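You operate a simulated robot arm through the tools that you are given. There is no shell and no other tool. Be economical: measure what you need, move in short steps, check, and stop when the job is done.

You are at the controls of a simulated two-armed robot. One attempt, no reset.

Task
Take the grey fluff from the top of the black-legged table and put it on the right end of the long steel table. Take the small green cone on the top of the black-legged table and put it away on the shelf of the side table. Put the blue spool from the top of the black-legged table on the right sewing table. Take the small purple cone and put it on top of the blue tape roll on the top of the black-legged table. Pick up the white filter that says "M5" from the high shelf over the air board with one hand, pass it to the other hand and put it on the shelf under the air board. Take the label bundle that says "firm" from the white table and put it on top of the white tape roll there. Put the yellow tape roll on the white table away on the shelf of the side table. Stack the white box that says "medium" from the top of the side table on top of the white box labelled "soft". Put the clear pot that says "white" from the top of the side table on the shelf of the side table and the clear pot marked "foam" on the top of the wooden table. Do these in any order. Set down upright: grey fluff, blue spool, label bundle, clear pot.

Only the result counts: the job must be done as asked and must still hold three seconds after the hand-in. Knocking over, shifting, dropping, spilling or breaking anything else fails it.

Robot
Two 7-joint arms with two-finger parallel grippers on one trunk, on a base that drives. Base frame: it is fixed to the floor where the robot stands at the start and does not move with it; the origin is under the middle of the robot, x ahead of it, y to its left, z up; the surface under the hand at the start is at about z = 820. Readings come in mm, degrees, newtons and seconds.
The left shoulder is at the start at [110, 169, 1496], the right one opposite. With the tool pointing down near the work surface each hand reaches from about 360 to 720 mm from the robot's upright axis, wherever it stands, measured 20 degrees to its own side. Places, roughly: blue spool (7x7x9 cm) [800, -300, 900]; blue tape roll (8x8x5 cm) [500, -400, 800]; clear pot [1750, -5750, 1000]; grey fluff (8x6x6 cm) [500, -100, 800]; label bundle [3750, 4000, 750]; right end of the long steel table [-1600, -2700, 800]; right sewing table [3900, -1600, 900]; shelf of the side table [1700, -5700, 600]; shelf under the air board (30x16 cm) [1660, -200, 420]; small green cone (6x6x13 cm) [700, -100, 900]; small purple cone (6x6x13 cm) [800, -500, 900]; top of the wooden table [-1700, -4300, 800]; white box [1750, -5750, 1000]; white filter [1750, -250, 1750]; white tape roll (8x8x5 cm) [3600, 4200, 900]; yellow tape roll (8x8x5 cm) [3800, 4100, 900]. Payload 1.57 kg a hand.
The TCP of each hand is the grasp point between the finger pads, 30 mm short of the fingertips. In the tool frame z runs along the fingers and y along their closing line. Largest opening 80 mm; finger width 17, thickness 12; the body of the gripper, 40 by 82 mm, starts 80 mm behind the TCP.
Orientation is told as [roll, pitch, yaw] about the base's x, y, z axes, in that order, counted from this pose: with the fingers straight down and closing along the base's y, the tool's x points along the base's -x, its y along +y and its z along -z.

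Tools
- The arms move only by the tool servo_tool. It takes "left_targets", "right_targets" or both (then of equal length, played together; a hand with none holds still); each is a list that holds one entry, the list of rows, each a list of 7 numbers: the shift along the base's x, y, z in mm, then the turn, a rotation vector about the base's x, y, z in rad, then the closure, from 0 (fully open) to 1 (shut). In form: [[[tx, ty, tz, wx, wy, wz, grip], ...]]. A call has 1 to 12 rows; each row is the pose to reach, as a shift and turn from the pose commanded when the call began. A row lasts 0.2 s, in which the tool goes at most 50 mm and 8.6 degrees; a call with a longer step from one row to the next is refused whole, and so is a gripper value outside its range. Where a pose cannot be reached the arm comes as near as it can. A force on the tool above 40 N (or 10 N above the force at the start of the call, whichever is more), or a blocked arm, ends the call early, and 0.2 s more pass. Each finger travels about 72 mm/s and halts on what it meets, pressing with about 41 N; the grip force reading is that of the motor and also rises with nothing between the fingers. The clock runs only during rows and for 0.2 s after the last one: add rows that repeat a pose to give the fingers time. It gives the time, the measured TCP pose, the force on the tool (base axes), the opening and the grip force at its end, in the units of the frame above (readings bear some noise), with the torque about the TCP (base axes, N m) and any sound that the robot's microphone picked up, and new pictures: "pictures" is both (left out), scene, wrist or none (wrist: the cameras of the hands that moved).
- Cameras (640 x 400 px; columns grow to the right, rows downward): "scene" is now at [148.3, -34.6, 1677.7]; the picture's right is [-0.44, -0.90, 0.00], its down [-0.68, 0.33, -0.65] and it looks along [0.58, -0.28, -0.76] (base axes); focal length 262 px, centre (320, 200). "left" rides on the left gripper at [72, 7, -122] in its tool frame; the picture's right is [-0.09, 1.00, 0.00], its down [-0.84, -0.08, -0.54] and it looks along [-0.54, -0.05, 0.84] (tool axes); focal length 238 px, centre (320, 200). "right" rides on the right gripper at [72, -7, -122] in its tool frame; the picture's right is [0.09, 1.00, 0.00], its down [-0.84, 0.08, -0.54] and it looks along [-0.54, 0.05, 0.84] (tool axes); focal length 238 px, centre (320, 200). There is no depth. A picture from a camera that has moved, and an enlarged one, comes with that camera's place and axes in the base frame and with its lens.
- move_column(by): slides the trunk up (or, below 0, down) by that many mm; the arms and the scene camera ride with it, the base frame stays. It gives what a move gives, with no picture.
- roll_base(legs): drives the robot by 1 to 6 legs, each [ahead, left, turn to the left] in mm, mm and degrees, along the robot's own axes; the way and the turn of a leg run together, so that a leg with both is an arc; at most 1500 mm and 180 degrees a leg. The arms and the cameras ride along, it lands a little off, and it stops where it bumps. It gives what a move gives, and a new picture of the scene camera.
- turn_head(pan, tilt): turns the head with the scene camera to pan (to the left, within 86 degrees either way) and tilt (down, from -29 to 69), counted from straight ahead of the robot. It gives what a move gives, and a new picture of the scene camera.
- close_up(camera, box): a new picture of the part [left, top, right, bottom] of that camera's present view, enlarged. No time passes.
- close_job(): hands the job in; it is judged then, once.

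Work in short steps. Places have to be worked out from the pictures, the camera data and where the tool is seen: move nearer, look again, correct. Check each grasp and each placing, and mend what went wrong. You have 535 turns and 360 pictures in all, those below and enlarged ones among them. Open the grippers and draw the arms clear of the work before you hand the job in, unless the task says otherwise.

The tools are called after "Call:" by a JSON object that holds its "op" and its "data". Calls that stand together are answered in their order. servo_tool: Moves the arms, as the interface text tells. Its arguments: {"type":"object","properties":{"left_targets":{"type":"array"},"right_targets":{"type":"array"},"pictures":{"type":"string","enum":["both","scene","wrist","none"]}},"required":[]} The other tools are called the same way: move_column (by) slides the trunk up or down; roll_base (legs) drives the base; turn_head (pan, tilt) turns the head that bears the scene camera; close_up (camera, box) takes an enlarged picture of a part of a camera's view; close_job () hands the job in.

At the start:

```text
clock: 0.0
left_ee_pos: [677.9, -73.1, 1140.3]
left_tcp_rot: [0.0, 0.0, 0.1]
left_ft_force: [0.2, 0.1, 0.1]
left_wrist_torque: [0.01, 0.01, 0.01]
left_gripper_width: 80.0
left_grip_force: 0.0
right_ee_pos: [481.2, -469.5, 1001.1]
right_tcp_rot: [0.0, 0.1, -0.1]
right_ft_force: [-0.4, 0.6, 0.0]
right_wrist_torque: [-0.01, 0.01, -0.02]
right_gripper_width: 79.8
right_grip_force: 0.1
trunk travel left (down, up): [-810.0, 80.0]
robot x, y, heading: [1.1, 0.5, -0.1]
head pan, tilt: [-26.0, 49.5]
```

scene: 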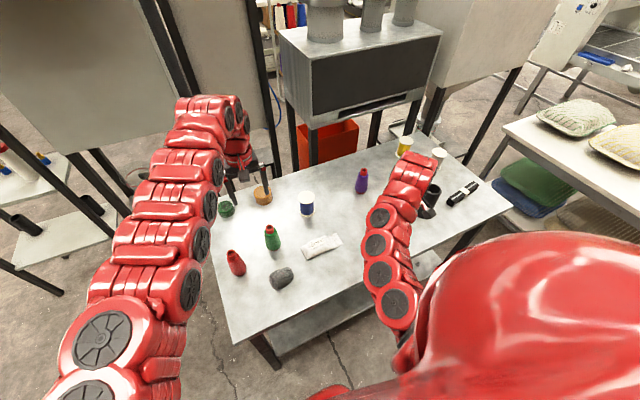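
right: 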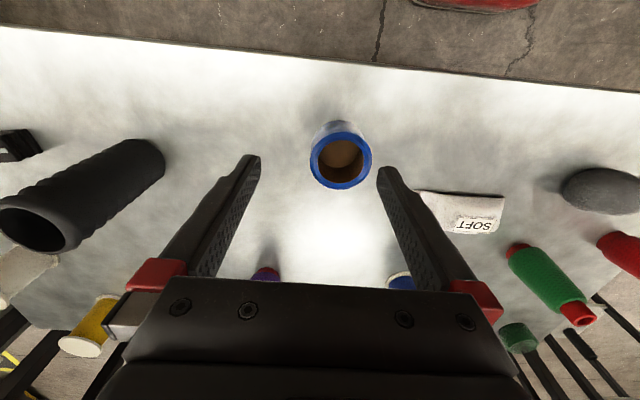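
left: 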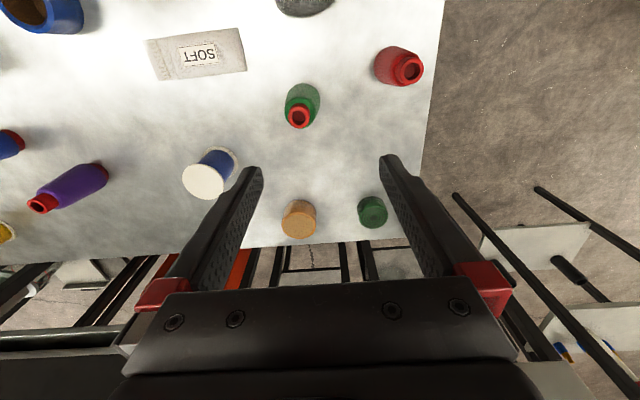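

The objects are on the near table; the purple cone is at about (773,-523) and the blue roll at about (521,-442). I look around with the head first to see the base and the table edge.

Call:
{"op": "turn_head", "data": {"pan": -30, "tilt": 69}}

Call:
{"op": "turn_head", "data": {"pan": 0, "tilt": 20}}

Call:
{"op": "turn_head", "data": {"pan": -80, "tilt": 20}}

Call:
{"op": "turn_head", "data": {"pan": 80, "tilt": 20}}

```text
clock: 0.8
left_ee_pos: [676.9, -73.3, 1139.8]
left_tcp_rot: [0.0, -0.1, 0.0]
left_ft_force: [-0.1, 0.0, 0.2]
left_wrist_torque: [0.0, -0.02, 0.0]
left_gripper_width: 80.0
left_grip_force: 0.0
right_ee_pos: [481.3, -468.8, 999.6]
right_tcp_rot: [0.1, 0.0, -0.1]
right_ft_force: [0.0, -0.9, -0.5]
right_wrist_torque: [0.03, 0.03, -0.02]
right_gripper_width: 80.1
right_grip_force: 0.1
trunk travel left (down, up): [-810.0, 80.0]
robot x, y, heading: [1.2, 3.9, 0.1]
head pan, tilt: [-30.0, 68.8]
camera scene: at [127.1, -28.6, 1655.1], right [-0.5, -0.87, 0.0], down [-0.81, 0.47, -0.36], along [0.31, -0.18, -0.93], focal length 262 px, centre (320, 200)
```

scene: 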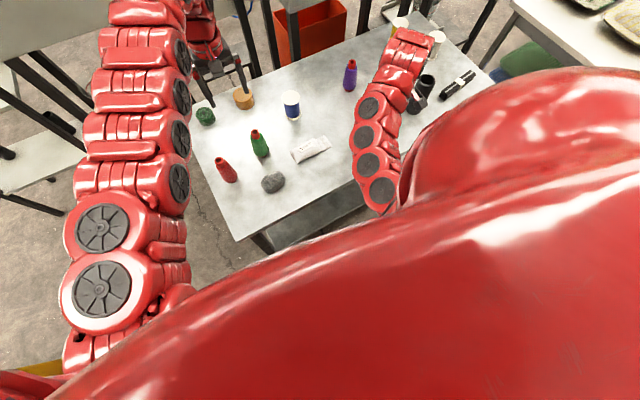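

```text
clock: 2.0
left_ee_pos: [676.2, -73.5, 1140.3]
left_tcp_rot: [0.0, -0.1, 0.1]
left_ft_force: [-0.5, -0.4, 0.4]
left_wrist_torque: [-0.01, 0.01, 0.01]
left_gripper_width: 79.9
left_grip_force: 0.0
right_ee_pos: [481.8, -469.5, 999.8]
right_tcp_rot: [0.1, -0.1, 0.1]
right_ft_force: [-0.7, 0.1, -0.3]
right_wrist_torque: [0.02, 0.0, 0.01]
right_gripper_width: 80.1
right_grip_force: 0.0
trunk travel left (down, up): [-810.0, 80.0]
robot x, y, heading: [2.5, -0.8, -0.1]
head pan, tilt: [0.0, 20.0]
camera scene: at [171.8, -0.7, 1722.5], right [0.0, -1.0, 0.0], down [-0.34, 0.0, -0.94], along [0.94, 0.0, -0.34], focal length 262 px, centre (320, 200)
```

scene: 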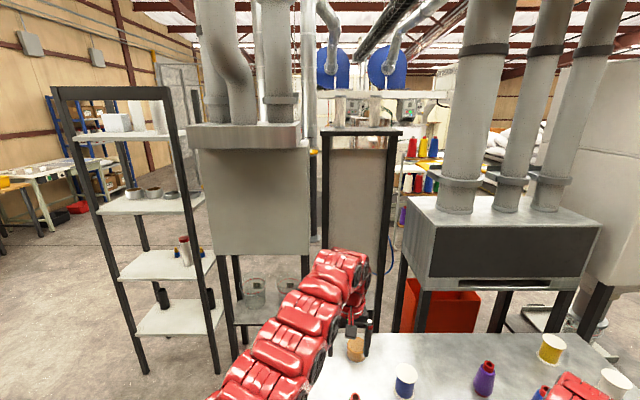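

```text
clock: 3.5
left_ee_pos: [677.3, -72.2, 1138.4]
left_tcp_rot: [0.1, 0.0, 0.1]
left_ft_force: [0.6, 0.6, 1.2]
left_wrist_torque: [-0.03, -0.01, -0.02]
left_gripper_width: 79.9
left_grip_force: 0.1
right_ee_pos: [480.4, -468.1, 999.9]
right_tcp_rot: [0.0, 0.0, 0.0]
right_ft_force: [-0.1, 0.6, 0.2]
right_wrist_torque: [-0.02, 0.02, -0.01]
right_gripper_width: 80.0
right_grip_force: 0.0
trunk travel left (down, up): [-810.0, 80.0]
robot x, y, heading: [-1.2, -1.2, -0.2]
head pan, tilt: [-80.0, 20.0]
camera scene: at [94.9, -92.3, 1722.6], right [-0.98, -0.17, 0.0], down [-0.06, 0.34, -0.94], along [0.16, -0.93, -0.34], focal length 262 px, centre (320, 200)
```

scene: 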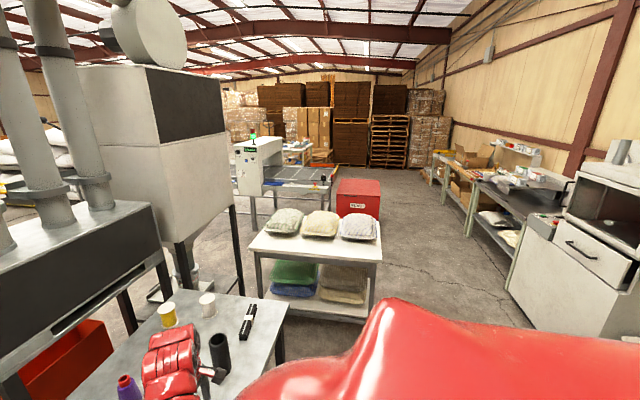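

```text
clock: 6.0
left_ee_pos: [676.2, -74.2, 1139.6]
left_tcp_rot: [0.1, 0.0, 0.1]
left_ft_force: [1.0, 0.3, -0.4]
left_wrist_torque: [0.05, -0.01, -0.03]
left_gripper_width: 80.0
left_grip_force: 0.1
right_ee_pos: [482.5, -468.6, 998.7]
right_tcp_rot: [0.1, -0.1, 0.1]
right_ft_force: [-1.5, -0.3, -0.1]
right_wrist_torque: [-0.03, -0.01, -0.02]
right_gripper_width: 79.9
right_grip_force: 0.0
trunk travel left (down, up): [-810.0, 80.0]
robot x, y, heading: [-0.6, 0.3, 0.0]
head pan, tilt: [80.0, 20.0]
camera scene: at [94.9, 91.1, 1722.6], right [0.98, -0.17, 0.0], down [-0.06, -0.34, -0.94], along [0.16, 0.93, -0.34], focal length 262 px, centre (320, 200)
```

scene: 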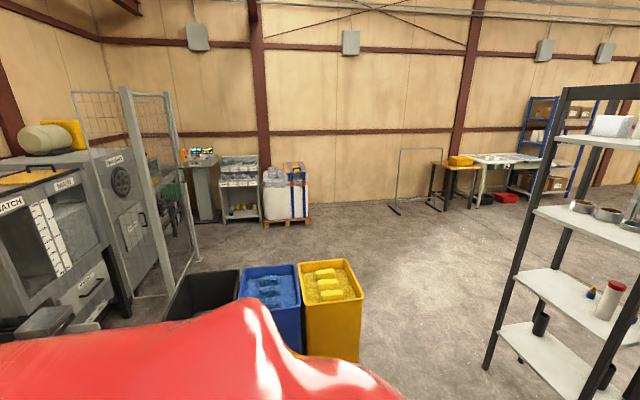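

The table spans about x 425–1026, y −1050..90. I drive a little ahead and to the right, so the purple cone and the blue roll both come into the right hand's reach.

Call:
{"op": "turn_head", "data": {"pan": -20, "tilt": 50}}

Call:
{"op": "roll_base", "data": {"legs": [[100, -350, 0]]}}

```text
clock: 7.7
left_ee_pos: [675.7, -72.9, 1140.7]
left_tcp_rot: [0.0, 0.0, 0.1]
left_ft_force: [-0.5, 0.3, -0.3]
left_wrist_torque: [0.01, 0.0, 0.02]
left_gripper_width: 80.1
left_grip_force: 0.1
right_ee_pos: [481.7, -468.1, 999.4]
right_tcp_rot: [0.0, -0.1, 0.1]
right_ft_force: [-0.7, 0.2, -0.2]
right_wrist_torque: [0.01, 0.04, 0.02]
right_gripper_width: 79.9
right_grip_force: 0.0
trunk travel left (down, up): [-810.0, 80.0]
robot x, y, heading: [2.3, 3.0, -0.0]
head pan, tilt: [-20.0, 50.0]
camera scene: at [151.0, -26.9, 1677.0], right [-0.34, -0.94, 0.0], down [-0.72, 0.26, -0.64], along [0.6, -0.22, -0.77], focal length 262 px, centre (320, 200)
```

scene: 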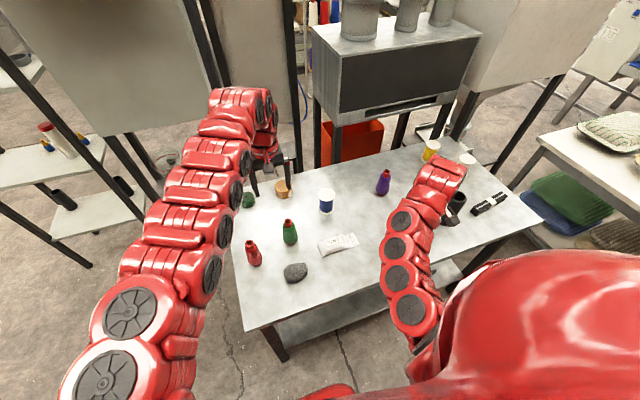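

```text
clock: 9.4
left_ee_pos: [731.4, -265.7, 1140.2]
left_tcp_rot: [0.1, 0.2, 0.2]
left_ft_force: [-0.6, -0.9, -0.1]
left_wrist_torque: [0.05, 0.01, 0.0]
left_gripper_width: 79.9
left_grip_force: 0.1
right_ee_pos: [536.0, -665.8, 1002.5]
right_tcp_rot: [-0.3, -0.1, -0.3]
right_ft_force: [-6.9, -4.6, 25.7]
right_wrist_torque: [-1.16, 0.06, -0.4]
right_gripper_width: 80.1
right_grip_force: 0.0
trunk travel left (down, up): [-810.0, 80.0]
robot x, y, heading: [54.1, -192.8, -0.0]
head pan, tilt: [-20.0, 50.0]
stopped in leg 1: the force on the tool passed its limit at 44 N (the readings are from after the stop); the commanded pose is now the measured one
camera scene: at [205.4, -221.4, 1677.2], right [-0.34, -0.94, 0.0], down [-0.72, 0.26, -0.64], along [0.6, -0.22, -0.77], focal length 262 px, centre (320, 200)
```

scene: 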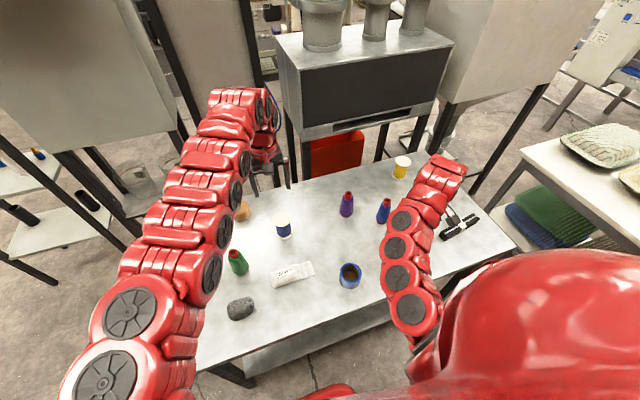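

The right hand met something (probably the black tube) at 44 N. I look with the wrist camera.

Call:
{"op": "close_up", "data": {"camera": "right", "box": [0, 0, 640, 400]}}

Call:
{"op": "close_up", "data": {"camera": "scene", "box": [380, 150, 540, 250]}}

```text
1.00 times, centred on (320, 200) of right (not enlarged: the box is as wide or as high as the picture)
camera zoom: at [463.6, -670.1, 1123.9], right [-0.09, 1.0, -0.01], down [0.84, 0.08, 0.54], along [0.54, 0.04, -0.84], focal length 238 px, centre (320, 200)
```

zoom: 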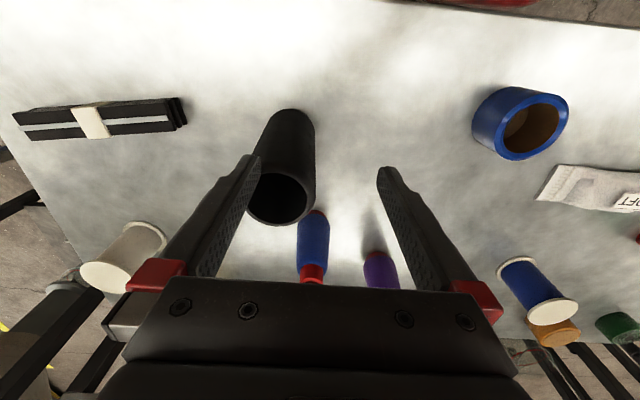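

```text
4.00 times, centred on (460, 200) of scene
camera zoom: at [205.4, -221.4, 1677.2], right [-0.34, -0.94, 0.0], down [-0.72, 0.26, -0.64], along [0.6, -0.22, -0.77], focal length 1049 px, centre (-240, 200)
```

zoom: 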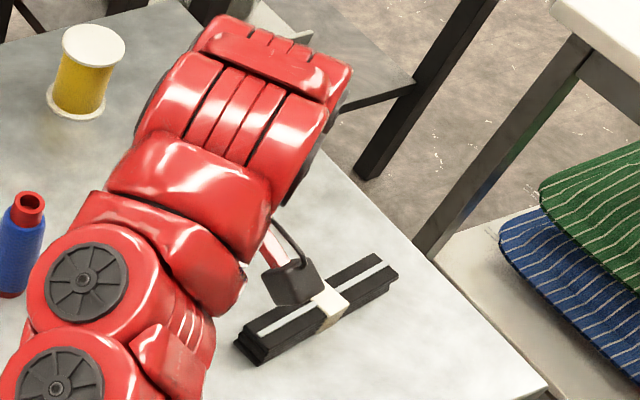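

The tube still stands; the right finger is pressing on its top rim. I lift the right hand straight up.

Call:
{"op": "servo_tool", "data": {"right_targets": [[[0, 0, 20, 0, 0, 0, 0], [0, 0, 60, 0, 0, 0, 0], [0, 0, 100, 0, 0, 0, 0], [0, 0, 150, 0, 0, 0, 0], [0, 0, 150, 0, 0, 0, 0]]], "pictures": "wrist"}}

```text
clock: 10.6
left_ee_pos: [729.9, -264.1, 1139.6]
left_tcp_rot: [0.1, 0.0, 0.3]
left_ft_force: [0.2, -1.2, -0.1]
left_wrist_torque: [0.04, -0.02, 0.02]
left_gripper_width: 80.2
left_grip_force: 0.0
right_ee_pos: [568.4, -688.3, 1041.8]
right_tcp_rot: [0.2, 0.0, 0.0]
right_ft_force: [-0.6, 0.4, -0.7]
right_wrist_torque: [0.01, 0.01, -0.01]
right_gripper_width: 79.8
right_grip_force: 0.1
right hand out of reach, approached as far as the arm can: row 1, 2, 3, 4, 5
trunk travel left (down, up): [-810.0, 80.0]
robot x, y, heading: [58.7, -191.6, -0.0]
head pan, tilt: [-20.0, 50.0]
camera right: at [495.9, -695.0, 1163.2], right [-0.09, 1.0, 0.0], down [0.84, 0.08, 0.54], along [0.54, 0.05, -0.84], focal length 238 px, centre (320, 200)
```

right: 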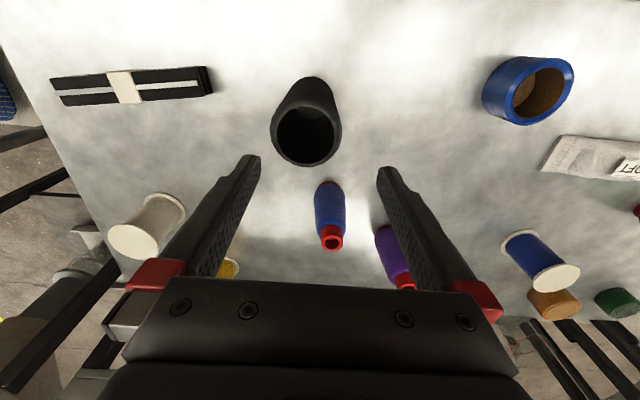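

The tube is upright and unmoved (~(555,−703)). The hand now clears everything at z≥1012, so I finish the drive.

Call:
{"op": "roll_base", "data": {"legs": [[45, -155, 0]]}}

```text
clock: 12.0
left_ee_pos: [775.5, -420.6, 1139.3]
left_tcp_rot: [0.1, 0.1, -0.1]
left_ft_force: [-0.2, 0.2, -0.7]
left_wrist_torque: [0.03, 0.0, 0.0]
left_gripper_width: 80.0
left_grip_force: 0.2
right_ee_pos: [611.4, -844.7, 1040.7]
right_tcp_rot: [0.0, -0.1, -0.1]
right_ft_force: [0.3, 0.5, 0.0]
right_wrist_torque: [-0.02, 0.02, 0.0]
right_gripper_width: 80.2
right_grip_force: 0.1
trunk travel left (down, up): [-810.0, 80.0]
robot x, y, heading: [101.6, -350.4, -0.2]
head pan, tilt: [-20.0, 50.0]
camera scene: at [249.8, -374.9, 1677.1], right [-0.34, -0.94, 0.0], down [-0.72, 0.26, -0.64], along [0.6, -0.22, -0.77], focal length 262 px, centre (320, 200)
```

scene: 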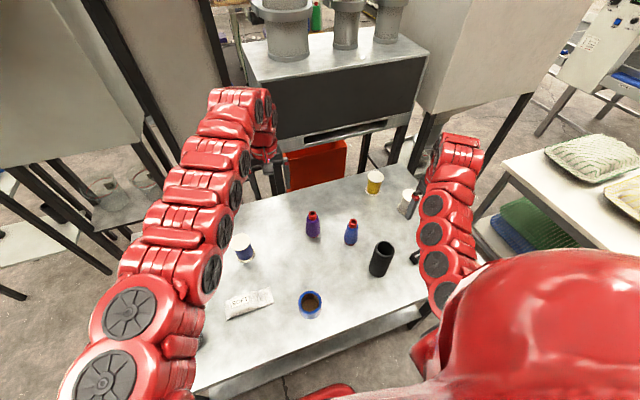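

Purple cone ≈(769,−539), roll ≈(520,−443). I move the left hand away to the left and the right hand above the purple cone.

Call:
{"op": "servo_tool", "data": {"left_targets": [[[-10, 45, 0, 0, 0, 0, 0], [-20, 90, 0, 0, 0, 0, 0], [-30, 135, 0, 0, 0, 0, 0], [-40, 180, 0, 0, 0, 0, 0], [-50, 220, 0, 0, 0, 0, 0], [-60, 250, 0, 0, 0, 0, 0], [-60, 250, 0, 0, 0, 0, 0], [-60, 250, 0, 0, 0, 0, 0]]], "right_targets": [[[22, 43, 0, 0, 0, 0, 0], [44, 86, 0, 0, 0, 0, 0], [66, 129, 0, 0, 0, 0, 0], [88, 172, 0, 0, 0, 0, 0], [110, 215, 0, 0, 0, 0, 0], [132, 258, 0, 0, 0, 0, 0], [158, 300, 0, 0, 0, 0, 0], [158, 306, 0, 0, 0, 0, 0]]], "pictures": "wrist"}}

```text
clock: 13.8
left_ee_pos: [754.3, -195.7, 1149.1]
left_tcp_rot: [0.1, 0.1, 0.0]
left_ft_force: [0.6, 0.2, 0.3]
left_wrist_torque: [0.01, 0.01, -0.02]
left_gripper_width: 79.8
left_grip_force: 0.1
left hand out of reach, approached as far as the arm can: row 4, 5, 6, 7, 8
right_ee_pos: [768.6, -542.4, 1042.7]
right_tcp_rot: [0.1, 0.0, 0.0]
right_ft_force: [-0.2, 0.5, 0.4]
right_wrist_torque: [0.01, 0.03, -0.03]
right_gripper_width: 80.0
right_grip_force: 0.1
right hand out of reach, approached as far as the arm can: row 1, 2, 3, 4
trunk travel left (down, up): [-810.0, 80.0]
robot x, y, heading: [96.7, -349.7, -0.1]
head pan, tilt: [-20.0, 50.0]
camera right: at [696.2, -547.8, 1164.6], right [-0.09, 1.0, 0.0], down [0.84, 0.08, 0.54], along [0.54, 0.05, -0.84], focal length 238 px, centre (320, 200)
camera left: at [681.8, -187.4, 1270.9], right [0.09, 1.0, 0.0], down [0.84, -0.08, 0.54], along [0.54, -0.05, -0.84], focal length 238 px, centre (320, 200)
```

right: 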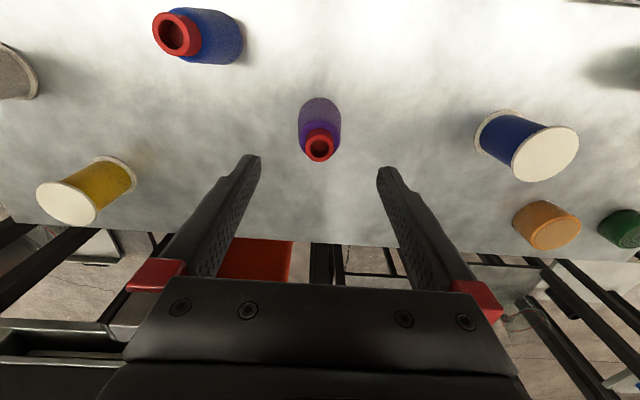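
left: 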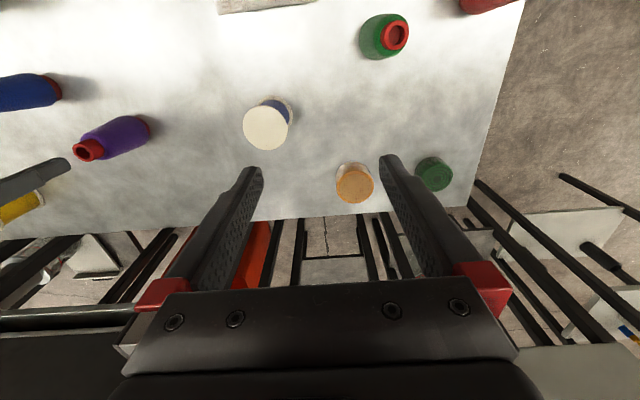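

The cone is at about (777,−540). I descend onto it and close.

Call:
{"op": "servo_tool", "data": {"right_targets": [[[8, 2, -40, 0, 0, 0, 0], [8, 2, -80, 0, 0, 0, 0], [8, 2, -120, 0, 0, 0, 0], [8, 2, -157, 0, 0, 0, 0], [8, 2, -157, 0, 0, 0, 0]]], "pictures": "wrist"}}

```text
clock: 15.0
left_ee_pos: [753.5, -194.6, 1148.8]
left_tcp_rot: [0.2, 0.0, 0.1]
left_ft_force: [-0.4, 0.6, -0.3]
left_wrist_torque: [0.07, -0.02, -0.04]
left_gripper_width: 80.2
left_grip_force: 0.0
right_ee_pos: [776.0, -538.5, 885.4]
right_tcp_rot: [-0.1, -0.1, -0.1]
right_ft_force: [-0.1, 0.8, 0.5]
right_wrist_torque: [0.02, 0.03, 0.0]
right_gripper_width: 80.0
right_grip_force: 0.0
trunk travel left (down, up): [-810.0, 80.0]
robot x, y, heading: [99.6, -349.3, -0.3]
head pan, tilt: [-20.0, 50.0]
camera right: at [704.2, -544.0, 1007.1], right [-0.09, 1.0, 0.0], down [0.84, 0.08, 0.54], along [0.54, 0.05, -0.84], focal length 238 px, centre (320, 200)
```

right: 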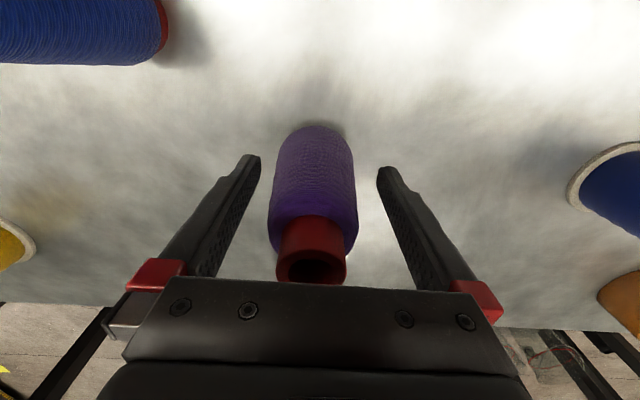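

Well aligned. I close and lift.

Call:
{"op": "servo_tool", "data": {"right_targets": [[[2, -2, 0, 0, 0, 0, 0.4], [2, -2, 0, 0, 0, 0, 1], [2, -2, 0, 0, 0, 0, 1], [2, -2, 0, 0, 0, 0, 1], [2, -2, 30, 0, 0, 0, 1], [2, -2, 70, 0, 0, 0, 1], [2, -2, 110, 0, 0, 0, 1], [2, -2, 110, 0, 0, 0, 1]]], "pictures": "wrist"}}

```text
clock: 16.8
left_ee_pos: [754.3, -195.5, 1148.9]
left_tcp_rot: [0.1, 0.2, 0.0]
left_ft_force: [-0.3, 0.2, 0.0]
left_wrist_torque: [0.02, -0.01, 0.03]
left_gripper_width: 80.1
left_grip_force: 0.0
right_ee_pos: [779.9, -542.2, 993.9]
right_tcp_rot: [0.1, 0.0, 0.0]
right_ft_force: [0.3, 0.7, -1.6]
right_wrist_torque: [0.0, 0.01, 0.01]
right_gripper_width: 49.7
right_grip_force: 40.7
trunk travel left (down, up): [-810.0, 80.0]
robot x, y, heading: [100.2, -350.5, -0.3]
head pan, tilt: [-20.0, 50.0]
camera right: at [707.5, -547.4, 1116.2], right [-0.09, 1.0, 0.0], down [0.84, 0.08, 0.54], along [0.54, 0.05, -0.84], focal length 238 px, centre (320, 200)
```

right: 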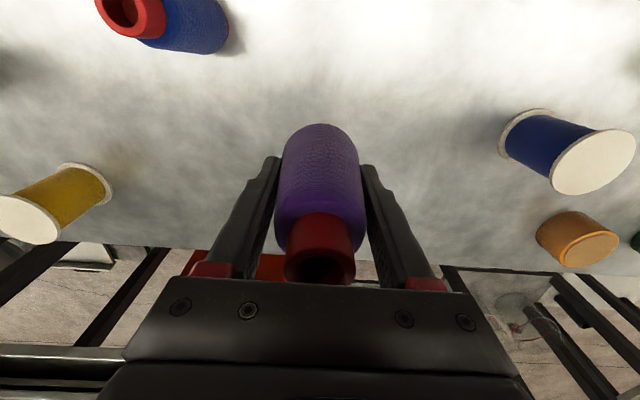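

Held (50 mm wide). I carry it over the blue roll.

Call:
{"op": "servo_tool", "data": {"right_targets": [[[-43, 16, 0, 0, 0, 0, 1], [-86, 33, 0, 0, 0, 0, 1], [-130, 50, 0, 0, 0, 0, 1], [-173, 66, 0, 0, 0, 0, 1], [-216, 83, 0, 0, 0, 0, 1], [-259, 98, 0, 0, 0, 0, 1], [-259, 98, 0, 0, 0, 0, 1]]], "pictures": "both"}}

```text
clock: 18.4
left_ee_pos: [753.1, -195.6, 1149.9]
left_tcp_rot: [0.1, 0.1, 0.1]
left_ft_force: [-0.3, -0.1, -0.6]
left_wrist_torque: [0.0, 0.01, -0.02]
left_gripper_width: 79.9
left_grip_force: 0.1
right_ee_pos: [658.4, -428.6, 914.7]
right_tcp_rot: [0.0, -0.1, -0.1]
right_ft_force: [-0.4, 0.2, -1.2]
right_wrist_torque: [0.01, -0.01, 0.0]
right_gripper_width: 49.7
right_grip_force: 41.2
right hand out of reach, approached as far as the arm can: row 2, 3, 4, 5, 6, 7
trunk travel left (down, up): [-810.0, 80.0]
robot x, y, heading: [98.9, -350.2, -0.0]
head pan, tilt: [-20.0, 50.0]
camera scene: at [250.4, -376.8, 1677.0], right [-0.34, -0.94, 0.0], down [-0.72, 0.26, -0.64], along [0.6, -0.22, -0.77], focal length 262 px, centre (320, 200)
camera right: at [586.9, -434.7, 1036.7], right [-0.09, 1.0, 0.0], down [0.84, 0.08, 0.54], along [0.54, 0.05, -0.84], focal length 238 px, centre (320, 200)
```

scene: 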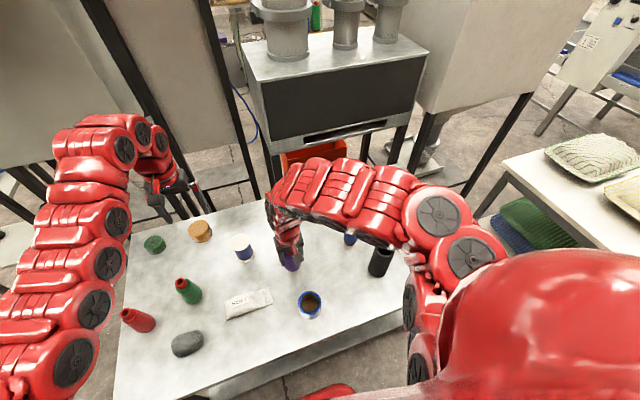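
right: 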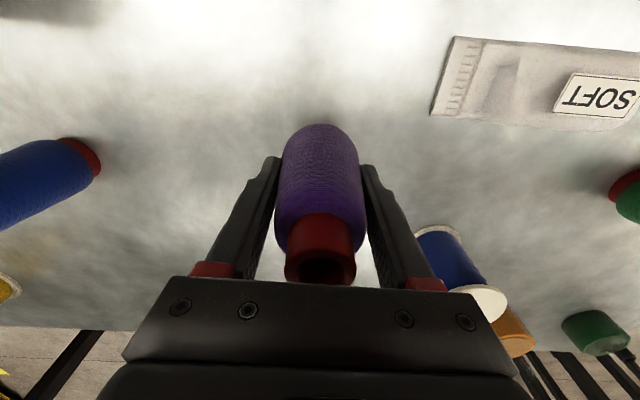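

The arm can't fold in that far at this height. I raise the trunk 80 mm (hand goes up too), then back the base so the hand travels over the roll.

Call:
{"op": "move_column", "data": {"by": 80}}

Call:
{"op": "roll_base", "data": {"legs": [[-130, -12, 0]]}}

Call:
{"op": "close_up", "data": {"camera": "right", "box": [0, 0, 640, 400]}}

```text
clock: 19.6
left_ee_pos: [754.1, -194.4, 1228.3]
left_tcp_rot: [0.0, 0.0, 0.0]
left_ft_force: [0.3, 0.1, 0.4]
left_wrist_torque: [0.0, -0.02, 0.0]
left_gripper_width: 79.8
left_grip_force: 0.1
right_ee_pos: [659.3, -429.5, 993.8]
right_tcp_rot: [0.0, 0.1, -0.1]
right_ft_force: [0.1, -0.5, -0.2]
right_wrist_torque: [0.01, -0.02, 0.0]
right_gripper_width: 49.5
right_grip_force: 41.3
trunk travel left (down, up): [-890.0, 0.0]
robot x, y, heading: [101.5, -350.9, 0.0]
head pan, tilt: [-20.0, 50.0]
```

```text
clock: 20.9
left_ee_pos: [625.3, -209.1, 1227.3]
left_tcp_rot: [0.0, 0.1, -0.3]
left_ft_force: [-0.7, -0.1, 0.0]
left_wrist_torque: [0.04, 0.0, 0.03]
left_gripper_width: 79.8
left_grip_force: 0.1
right_ee_pos: [530.0, -441.4, 993.9]
right_tcp_rot: [0.0, 0.0, -0.3]
right_ft_force: [-0.1, 0.5, -1.1]
right_wrist_torque: [0.01, 0.02, -0.03]
right_gripper_width: 49.9
right_grip_force: 40.8
trunk travel left (down, up): [-890.0, 0.0]
robot x, y, heading: [-29.2, -364.2, -0.2]
head pan, tilt: [-20.0, 50.0]
camera scene: at [122.6, -388.3, 1756.3], right [-0.35, -0.94, 0.0], down [-0.72, 0.27, -0.64], along [0.6, -0.22, -0.77], focal length 262 px, centre (320, 200)
```

scene: 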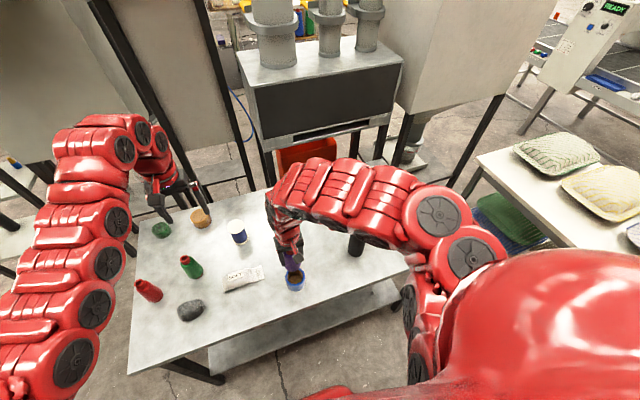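

```text
1.00 times, centred on (320, 200) of right (not enlarged: the box is as wide or as high as the picture)
camera zoom: at [457.8, -447.7, 1115.4], right [-0.09, 1.0, 0.0], down [0.84, 0.07, 0.54], along [0.54, 0.05, -0.84], focal length 238 px, centre (320, 200)
```

zoom: 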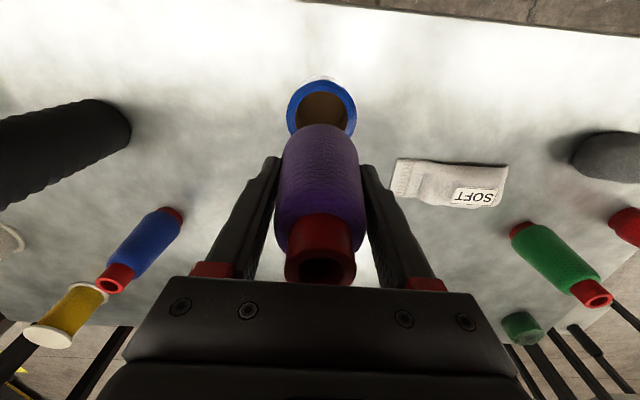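

Roll centre ≈(525,−441,870); the cone hangs at about TCP. I shift −6 mm in x and lower toward TCP z≈938.

Call:
{"op": "servo_tool", "data": {"right_targets": [[[-6, 0, -10, 0, 0, 0, 1], [-6, 0, -30, 0, 0, 0, 1], [-6, 0, -46, 0, 0, 0, 1], [-6, 0, -52, 0, 0, 0, 1], [-6, 0, -55, 0, 0, 0, 1]]], "pictures": "both"}}

```text
clock: 22.1
left_ee_pos: [623.4, -208.6, 1229.2]
left_tcp_rot: [0.1, 0.0, -0.2]
left_ft_force: [-0.3, -0.4, 1.2]
left_wrist_torque: [0.01, 0.02, 0.04]
left_gripper_width: 80.0
left_grip_force: 0.0
right_ee_pos: [523.5, -442.4, 938.6]
right_tcp_rot: [-0.1, 0.1, -0.3]
right_ft_force: [-0.2, 0.5, -1.5]
right_wrist_torque: [0.0, -0.02, 0.01]
right_gripper_width: 49.9
right_grip_force: 40.5
trunk travel left (down, up): [-890.0, 0.0]
robot x, y, heading: [-31.7, -361.1, -0.6]
head pan, tilt: [-20.0, 50.0]
camera scene: at [120.4, -388.5, 1756.5], right [-0.35, -0.94, 0.0], down [-0.72, 0.27, -0.64], along [0.6, -0.22, -0.77], focal length 262 px, centre (320, 200)
camera right: at [450.5, -448.5, 1061.2], right [-0.09, 1.0, 0.0], down [0.84, 0.07, 0.54], along [0.54, 0.05, -0.84], focal length 238 px, centre (320, 200)
```

scene: 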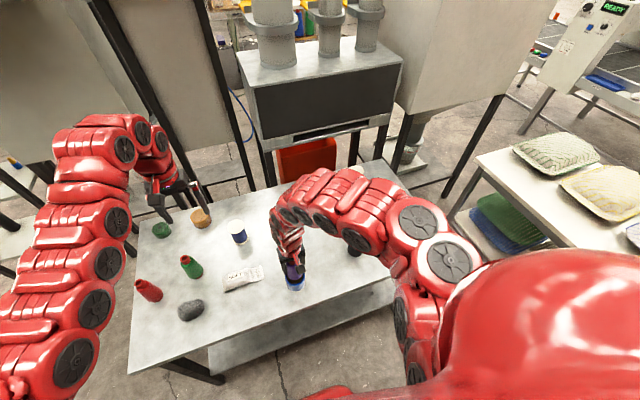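
right: 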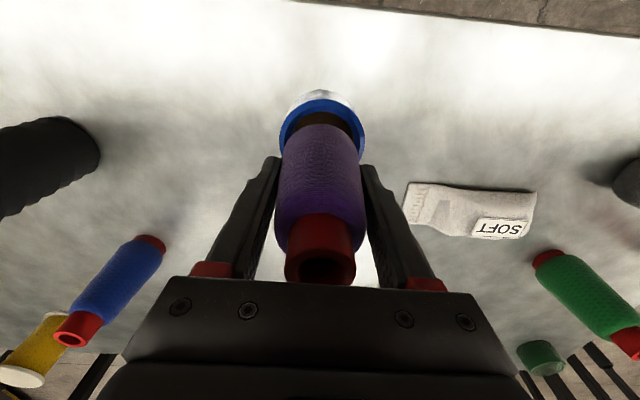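

The hole of the roll looks about as wide as the cone, so I lower gently to feel whether the cone rests on top.

Call:
{"op": "servo_tool", "data": {"right_targets": [[[0, 0, -3, 0, 0, 0, 1], [0, 0, -6, 0, 0, 0, 1], [0, 0, -9, 0, 0, 0, 1], [0, 0, -12, 0, 0, 0, 1], [0, 0, -15, 0, 0, 0, 1]]], "pictures": "wrist"}}

```text
clock: 23.1
left_ee_pos: [619.9, -207.4, 1230.2]
left_tcp_rot: [-0.1, 0.0, -0.2]
left_ft_force: [0.4, 0.3, 0.4]
left_wrist_torque: [-0.01, 0.0, -0.02]
left_gripper_width: 79.9
left_grip_force: 0.0
right_ee_pos: [522.0, -441.9, 931.9]
right_tcp_rot: [0.0, -0.5, -0.3]
right_ft_force: [-10.0, 0.3, 31.2]
right_wrist_torque: [0.17, 0.87, 0.04]
right_gripper_width: 49.7
right_grip_force: 41.2
trunk travel left (down, up): [-890.0, 0.0]
robot x, y, heading: [-29.8, -359.3, -0.3]
head pan, tilt: [-20.0, 50.0]
stopped in row 5 (right hand): the force on the tool passed its limit at 47 N (the readings are from after the stop); the commanded pose is now the measured one
camera right: at [449.2, -448.4, 1053.5], right [-0.09, 1.0, 0.0], down [0.83, 0.07, 0.55], along [0.55, 0.05, -0.84], focal length 238 px, centre (320, 200)
```

right: 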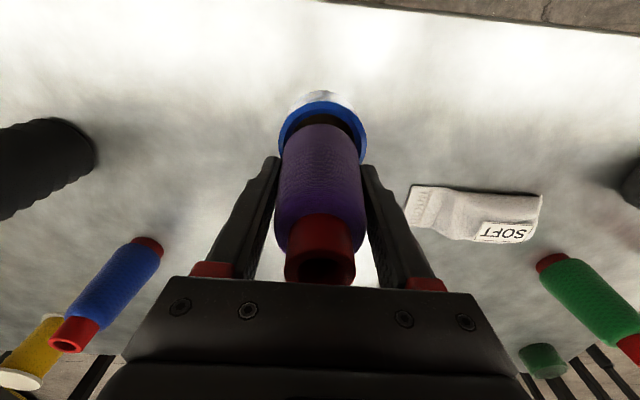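

The cone rests on the roll (contact at TCP z≈934). I ease off, then open slowly.

Call:
{"op": "servo_tool", "data": {"right_targets": [[[0, 0, 2, 0, 0, 0, 1], [0, 0, 2, 0, 0, 0, 0.3], [0, 0, 2, 0, 0, 0, 0.15], [0, 0, 2, 0, 0, 0, 0], [0, 0, 2, 0, 0, 0, 0]]], "pictures": "wrist"}}

```text
clock: 24.3
left_ee_pos: [623.6, -208.3, 1228.0]
left_tcp_rot: [0.2, 0.1, -0.2]
left_ft_force: [0.2, -0.5, 0.1]
left_wrist_torque: [0.0, -0.01, 0.02]
left_gripper_width: 80.0
left_grip_force: 0.1
right_ee_pos: [524.2, -443.0, 930.5]
right_tcp_rot: [0.0, -0.1, -0.4]
right_ft_force: [0.4, -0.3, 0.4]
right_wrist_torque: [0.01, 0.0, 0.0]
right_gripper_width: 80.0
right_grip_force: 0.2
trunk travel left (down, up): [-890.0, 0.0]
robot x, y, heading: [-31.7, -360.0, -0.3]
head pan, tilt: [-20.0, 50.0]
camera right: at [452.3, -448.7, 1052.7], right [-0.09, 1.0, 0.0], down [0.83, 0.07, 0.55], along [0.54, 0.05, -0.84], focal length 238 px, centre (320, 200)
```

right: 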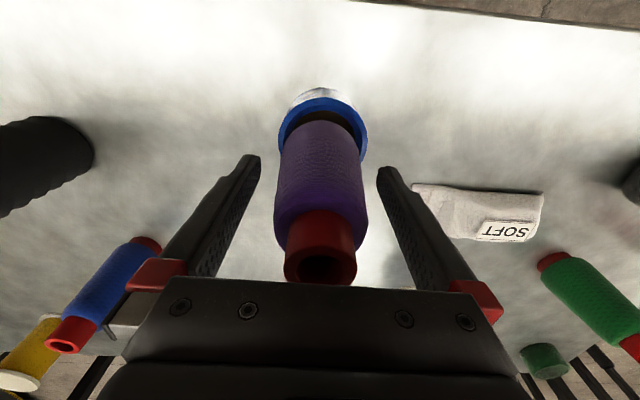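

It stands. I go up 55 mm and back out by driving the base backwards.

Call:
{"op": "servo_tool", "data": {"right_targets": [[[0, 0, 20, 0, 0, 0, 0], [0, 0, 40, 0, 0, 0, 0], [0, 0, 60, 0, 0, 0, 0], [0, 0, 60, 0, 0, 0, 0]]], "pictures": "none"}}

Call:
{"op": "roll_base", "data": {"legs": [[-250, 0, 0]]}}

Call:
{"op": "close_up", "data": {"camera": "scene", "box": [140, 120, 460, 320]}}

```text
clock: 25.3
left_ee_pos: [624.2, -208.8, 1228.5]
left_tcp_rot: [0.2, 0.0, -0.2]
left_ft_force: [-0.5, -0.4, 0.3]
left_wrist_torque: [0.01, 0.0, 0.02]
left_gripper_width: 80.1
left_grip_force: 0.1
right_ee_pos: [528.4, -441.8, 993.1]
right_tcp_rot: [0.1, 0.0, -0.4]
right_ft_force: [0.3, -0.3, -0.5]
right_wrist_torque: [-0.07, 0.01, 0.04]
right_gripper_width: 79.9
right_grip_force: 0.0
right hand out of reach, approached as far as the arm can: row 3, 4
trunk travel left (down, up): [-890.0, 0.0]
robot x, y, heading: [-28.0, -360.6, -0.3]
head pan, tilt: [-20.0, 50.0]
```

```text
clock: 27.1
left_ee_pos: [377.0, -204.2, 1228.8]
left_tcp_rot: [0.1, 0.1, 0.2]
left_ft_force: [0.0, -0.2, -0.1]
left_wrist_torque: [0.01, 0.02, -0.01]
left_gripper_width: 80.0
left_grip_force: 0.1
right_ee_pos: [283.5, -437.6, 993.0]
right_tcp_rot: [-0.1, 0.1, 0.0]
right_ft_force: [0.4, 0.3, -0.6]
right_wrist_torque: [0.04, 0.0, -0.03]
right_gripper_width: 80.0
right_grip_force: 0.0
trunk travel left (down, up): [-890.0, 0.0]
robot x, y, heading: [-278.0, -356.1, -0.2]
head pan, tilt: [-20.0, 50.0]
camera scene: at [-124.6, -386.8, 1756.3], right [-0.34, -0.94, 0.0], down [-0.72, 0.26, -0.64], along [0.6, -0.22, -0.77], focal length 262 px, centre (320, 200)
```

scene: 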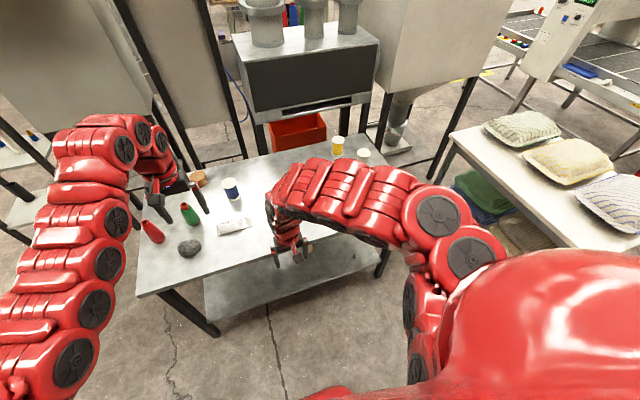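

```text
2.00 times, centred on (300, 220) of scene
camera zoom: at [-124.6, -386.8, 1756.3], right [-0.34, -0.94, 0.0], down [-0.72, 0.26, -0.64], along [0.6, -0.22, -0.77], focal length 525 px, centre (360, 160)
```

zoom: 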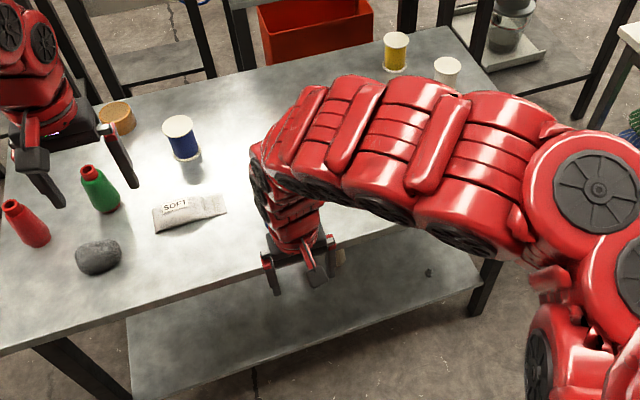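

The arm hides the stack; I drive to the left of the table, from where I can both check the stack and see the air board.

Call:
{"op": "roll_base", "data": {"legs": [[0, 900, 0], [550, 0, 0]]}}

Call:
{"op": "turn_head", "data": {"pan": -75, "tilt": 40}}

Call:
{"op": "turn_head", "data": {"pan": -20, "tilt": 20}}

```text
clock: 34.6
left_ee_pos: [898.4, 733.4, 1229.3]
left_tcp_rot: [-0.1, 0.0, 1.6]
left_ft_force: [0.2, 0.9, 0.2]
left_wrist_torque: [-0.01, -0.04, -0.01]
left_gripper_width: 80.1
left_grip_force: 0.0
right_ee_pos: [809.5, 497.6, 993.1]
right_tcp_rot: [-0.1, 0.0, 1.4]
right_ft_force: [0.0, 0.5, 0.1]
right_wrist_torque: [0.01, 0.01, 0.0]
right_gripper_width: 80.0
right_grip_force: 0.1
trunk travel left (down, up): [-890.0, 0.0]
robot x, y, heading: [249.3, 556.3, 1.7]
head pan, tilt: [-20.0, 50.0]
camera scene: at [399.7, 538.1, 1756.7], right [-0.32, -0.95, 0.0], down [-0.73, 0.24, -0.64], along [0.61, -0.21, -0.77], focal length 262 px, centre (320, 200)
```

scene: 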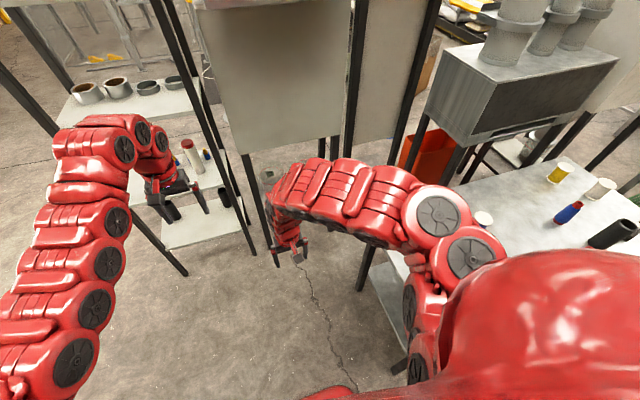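

```text
clock: 35.8
left_ee_pos: [900.5, 732.1, 1229.1]
left_tcp_rot: [0.1, 0.1, 1.7]
left_ft_force: [0.8, 0.2, -0.4]
left_wrist_torque: [0.02, 0.01, 0.05]
left_gripper_width: 80.1
left_grip_force: 0.1
right_ee_pos: [811.9, 498.1, 993.9]
right_tcp_rot: [0.0, -0.1, 1.5]
right_ft_force: [0.0, 0.3, 0.2]
right_wrist_torque: [-0.02, -0.01, 0.0]
right_gripper_width: 80.2
right_grip_force: 0.1
trunk travel left (down, up): [-890.0, 0.0]
robot x, y, heading: [249.6, 561.4, 1.5]
head pan, tilt: [-75.0, 40.0]
camera scene: at [352.2, 481.2, 1770.7], right [-0.96, -0.28, 0.0], down [-0.18, 0.62, -0.77], along [0.22, -0.73, -0.64], focal length 262 px, centre (320, 200)
```

scene: 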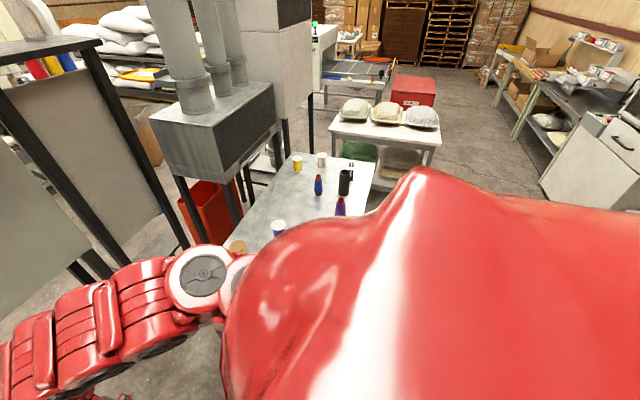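

```text
clock: 37.1
left_ee_pos: [898.6, 732.6, 1228.3]
left_tcp_rot: [0.1, 0.1, 1.6]
left_ft_force: [-0.9, 0.6, -0.6]
left_wrist_torque: [-0.03, 0.02, -0.02]
left_gripper_width: 79.8
left_grip_force: 0.1
right_ee_pos: [809.6, 498.7, 993.3]
right_tcp_rot: [-0.1, 0.0, 1.4]
right_ft_force: [-0.1, 0.5, 0.2]
right_wrist_torque: [0.02, -0.02, 0.02]
right_gripper_width: 80.0
right_grip_force: 0.0
trunk travel left (down, up): [-890.0, 0.0]
robot x, y, heading: [254.1, 561.2, 1.3]
head pan, tilt: [-20.0, 20.0]
camera scene: at [416.3, 532.9, 1802.1], right [-0.32, -0.95, 0.0], down [-0.32, 0.11, -0.94], along [0.89, -0.3, -0.34], focal length 262 px, centre (320, 200)
```

scene: 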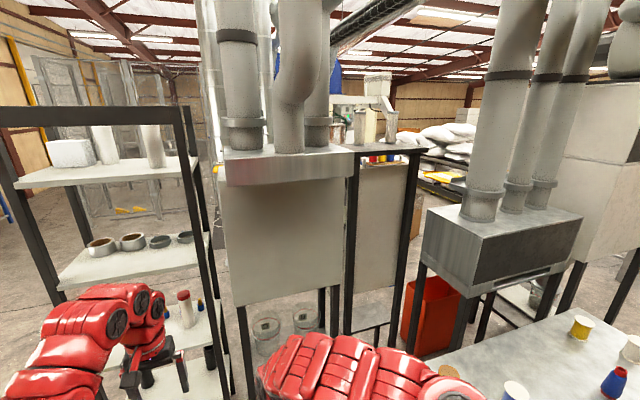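

The stack stands fine. I zoom in on the air board (the narrow frame with jars on top).

Call:
{"op": "close_up", "data": {"camera": "scene", "box": [300, 60, 460, 160]}}

Call:
{"op": "close_up", "data": {"camera": "scene", "box": [220, 180, 460, 330]}}

```text
4.00 times, centred on (380, 110) of scene
camera zoom: at [416.3, 532.9, 1802.1], right [-0.32, -0.95, 0.0], down [-0.32, 0.11, -0.94], along [0.89, -0.3, -0.34], focal length 1049 px, centre (80, 560)
```

zoom: 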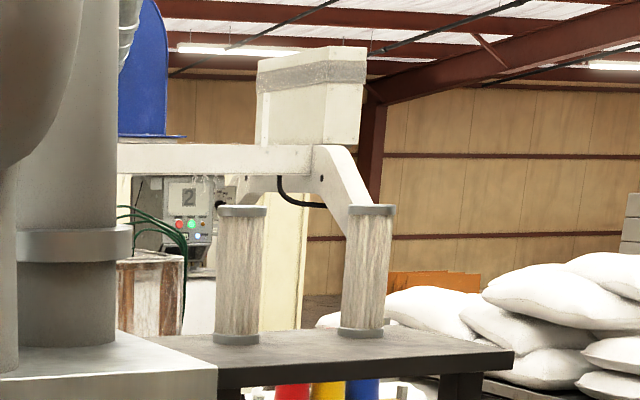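

```text
2.67 times, centred on (340, 255) of scene
camera zoom: at [416.3, 532.9, 1802.1], right [-0.32, -0.95, 0.0], down [-0.32, 0.11, -0.94], along [0.89, -0.3, -0.34], focal length 700 px, centre (267, 53)
```

zoom: 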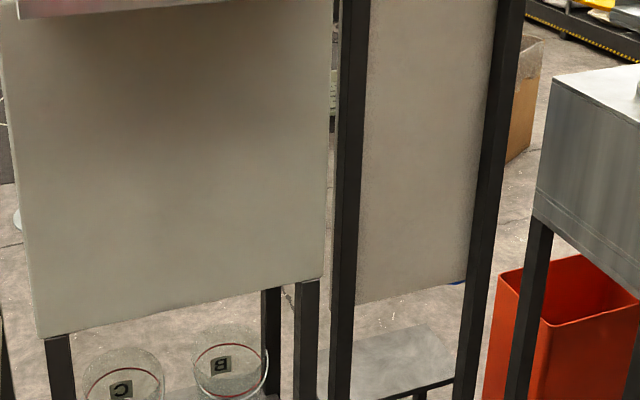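

The filters are two fluffy cylinders on the high shelf (z≈1600). I turn both hands to point forward (fingers horizontal) and raise them before approaching.

Call:
{"op": "servo_tool", "data": {"left_targets": [[[-5, 5, 5, 0, -0.1428, 0, 0], [-10, 10, 10, 0, -0.2856, 0, 0], [-15, 15, 15, 0, -0.4284, 0, 0], [-20, 20, 20, 0, -0.5712, 0, 0], [-25, 25, 25, 0, -0.714, 0, 0], [-30, 30, 30, 0, -0.8568, 0, 0], [-35, 35, 35, 0, -0.9996, 0, 0], [-40, 40, 40, 0, -1.1424, 0, 0], [-45, 45, 45, 0, -1.2852, 0, 0], [-50, 50, 50, 0, -1.428, 0, 0], [-55, 55, 55, 0, -1.5708, 0, 0], [-55, 55, 55, 0, -1.5708, 0, 0]]], "right_targets": [[[0, -10, 25, 0, -0.1428, 0, 0], [0, -20, 50, 0, -0.2856, 0, 0], [0, -30, 75, 0, -0.4284, 0, 0], [0, -40, 100, 0, -0.5712, 0, 0], [0, -50, 125, 0, -0.714, 0, 0], [0, -60, 150, 0, -0.8568, 0, 0], [0, -70, 175, 0, -0.9996, 0, 0], [0, -80, 200, 0, -1.1424, 0, 0], [0, -90, 225, 0, -1.2852, 0, 0], [0, -100, 250, 0, -1.428, 0, 0], [0, -110, 275, 0, -1.5708, 0, 0], [0, -110, 275, 0, -1.5708, 0, 0]]], "pictures": "scene"}}

```text
clock: 39.7
left_ee_pos: [849.4, 781.8, 1276.3]
left_tcp_rot: [-85.9, -88.5, 85.8]
left_ft_force: [-1.1, 0.7, -0.1]
left_wrist_torque: [0.0, -0.01, 0.0]
left_gripper_width: 80.1
left_grip_force: 0.0
left hand out of reach, approached as far as the arm can: row 1, 2, 7, 8, 9, 10, 11, 12
right_ee_pos: [1100.7, 397.7, 1246.3]
right_tcp_rot: [-93.7, -88.7, 93.6]
right_ft_force: [0.2, -0.6, 0.1]
right_wrist_torque: [-0.01, -0.02, -0.01]
right_gripper_width: 80.0
right_grip_force: 0.0
right hand out of reach, approached as far as the arm can: row 1, 2, 3, 4, 5, 6, 7, 8, 9, 10, 11, 12
trunk travel left (down, up): [-890.0, 0.0]
robot x, y, heading: [246.7, 560.5, 1.6]
head pan, tilt: [-20.0, 20.0]
camera scene: at [416.9, 531.6, 1802.1], right [-0.32, -0.95, 0.0], down [-0.32, 0.11, -0.94], along [0.89, -0.3, -0.34], focal length 262 px, centre (320, 200)
```

scene: 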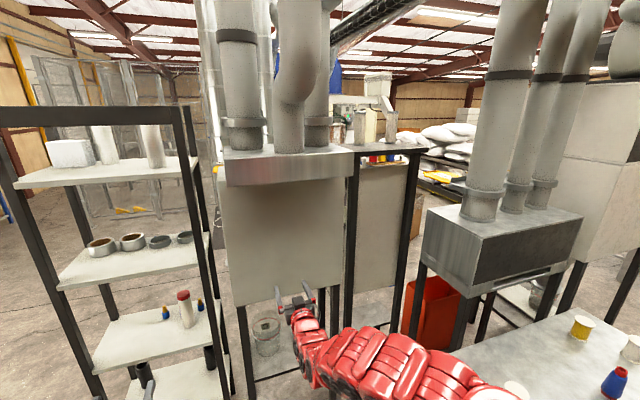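

Both hands now point forward; the right one is far extended, so I pull it back.

Call:
{"op": "servo_tool", "data": {"right_targets": [[[-45, -10, 5, 0, 0, 0, 0], [-90, -20, 10, 0, 0, 0, 0], [-135, -30, 15, 0, 0, 0, 0], [-180, -40, 20, 0, 0, 0, 0], [-220, -50, 25, 0, 0, 0, 0], [-250, -60, 30, 0, 0, 0, 0], [-250, -60, 30, 0, 0, 0, 0]]], "pictures": "none"}}

```text
clock: 41.3
left_ee_pos: [849.9, 782.0, 1277.0]
left_tcp_rot: [-88.4, -88.3, 88.3]
left_ft_force: [-0.2, 0.4, 0.5]
left_wrist_torque: [-0.01, 0.0, -0.02]
left_gripper_width: 80.4
left_grip_force: 0.1
right_ee_pos: [1086.6, 389.4, 1221.6]
right_tcp_rot: [-91.2, -88.6, 91.1]
right_ft_force: [0.8, 0.6, 0.0]
right_wrist_torque: [0.0, 0.01, 0.0]
right_gripper_width: 79.7
right_grip_force: 0.0
right hand out of reach, approached as far as the arm can: row 1, 2, 3, 4, 5, 6, 7
trunk travel left (down, up): [-890.0, 0.0]
robot x, y, heading: [249.5, 560.8, 1.5]
head pan, tilt: [-20.0, 20.0]
```

The right arm is stuck at a limit; I try another direction (down and outwards).

Call:
{"op": "servo_tool", "data": {"right_targets": [[[-20, -25, -35, 0, 0, 0, 0], [-40, -50, -70, 0, 0, 0, 0], [-60, -75, -105, 0, 0, 0, 0], [-80, -100, -140, 0, 0, 0, 0], [-100, -130, -170, 0, 0, 0, 0], [-100, -130, -170, 0, 0, 0, 0]]], "pictures": "scene"}}

```text
clock: 42.7
left_ee_pos: [849.4, 782.2, 1276.8]
left_tcp_rot: [-88.9, -88.3, 88.8]
left_ft_force: [0.1, -0.4, -0.3]
left_wrist_torque: [0.03, 0.02, -0.04]
left_gripper_width: 79.9
left_grip_force: 0.0
right_ee_pos: [1037.7, 336.0, 1152.7]
right_tcp_rot: [-89.2, -88.7, 89.2]
right_ft_force: [-0.2, 0.3, 1.0]
right_wrist_torque: [-0.03, 0.05, -0.01]
right_gripper_width: 79.9
right_grip_force: 0.1
right hand out of reach, approached as far as the arm can: row 3, 4, 5, 6
trunk travel left (down, up): [-890.0, 0.0]
robot x, y, heading: [250.7, 562.2, 1.3]
head pan, tilt: [-20.0, 20.0]
camera scene: at [416.0, 533.4, 1802.2], right [-0.32, -0.95, 0.0], down [-0.32, 0.11, -0.94], along [0.89, -0.3, -0.34], focal length 262 px, centre (320, 200)
```

scene: 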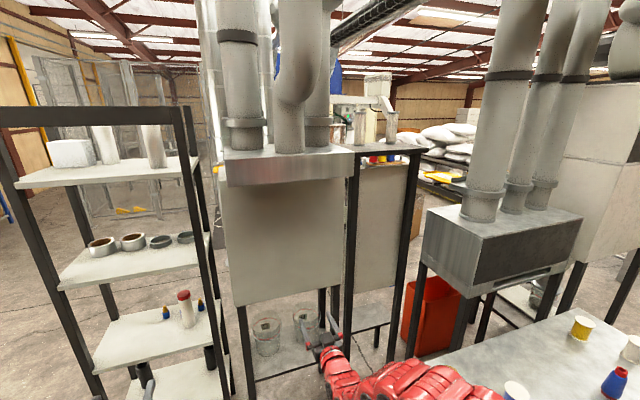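

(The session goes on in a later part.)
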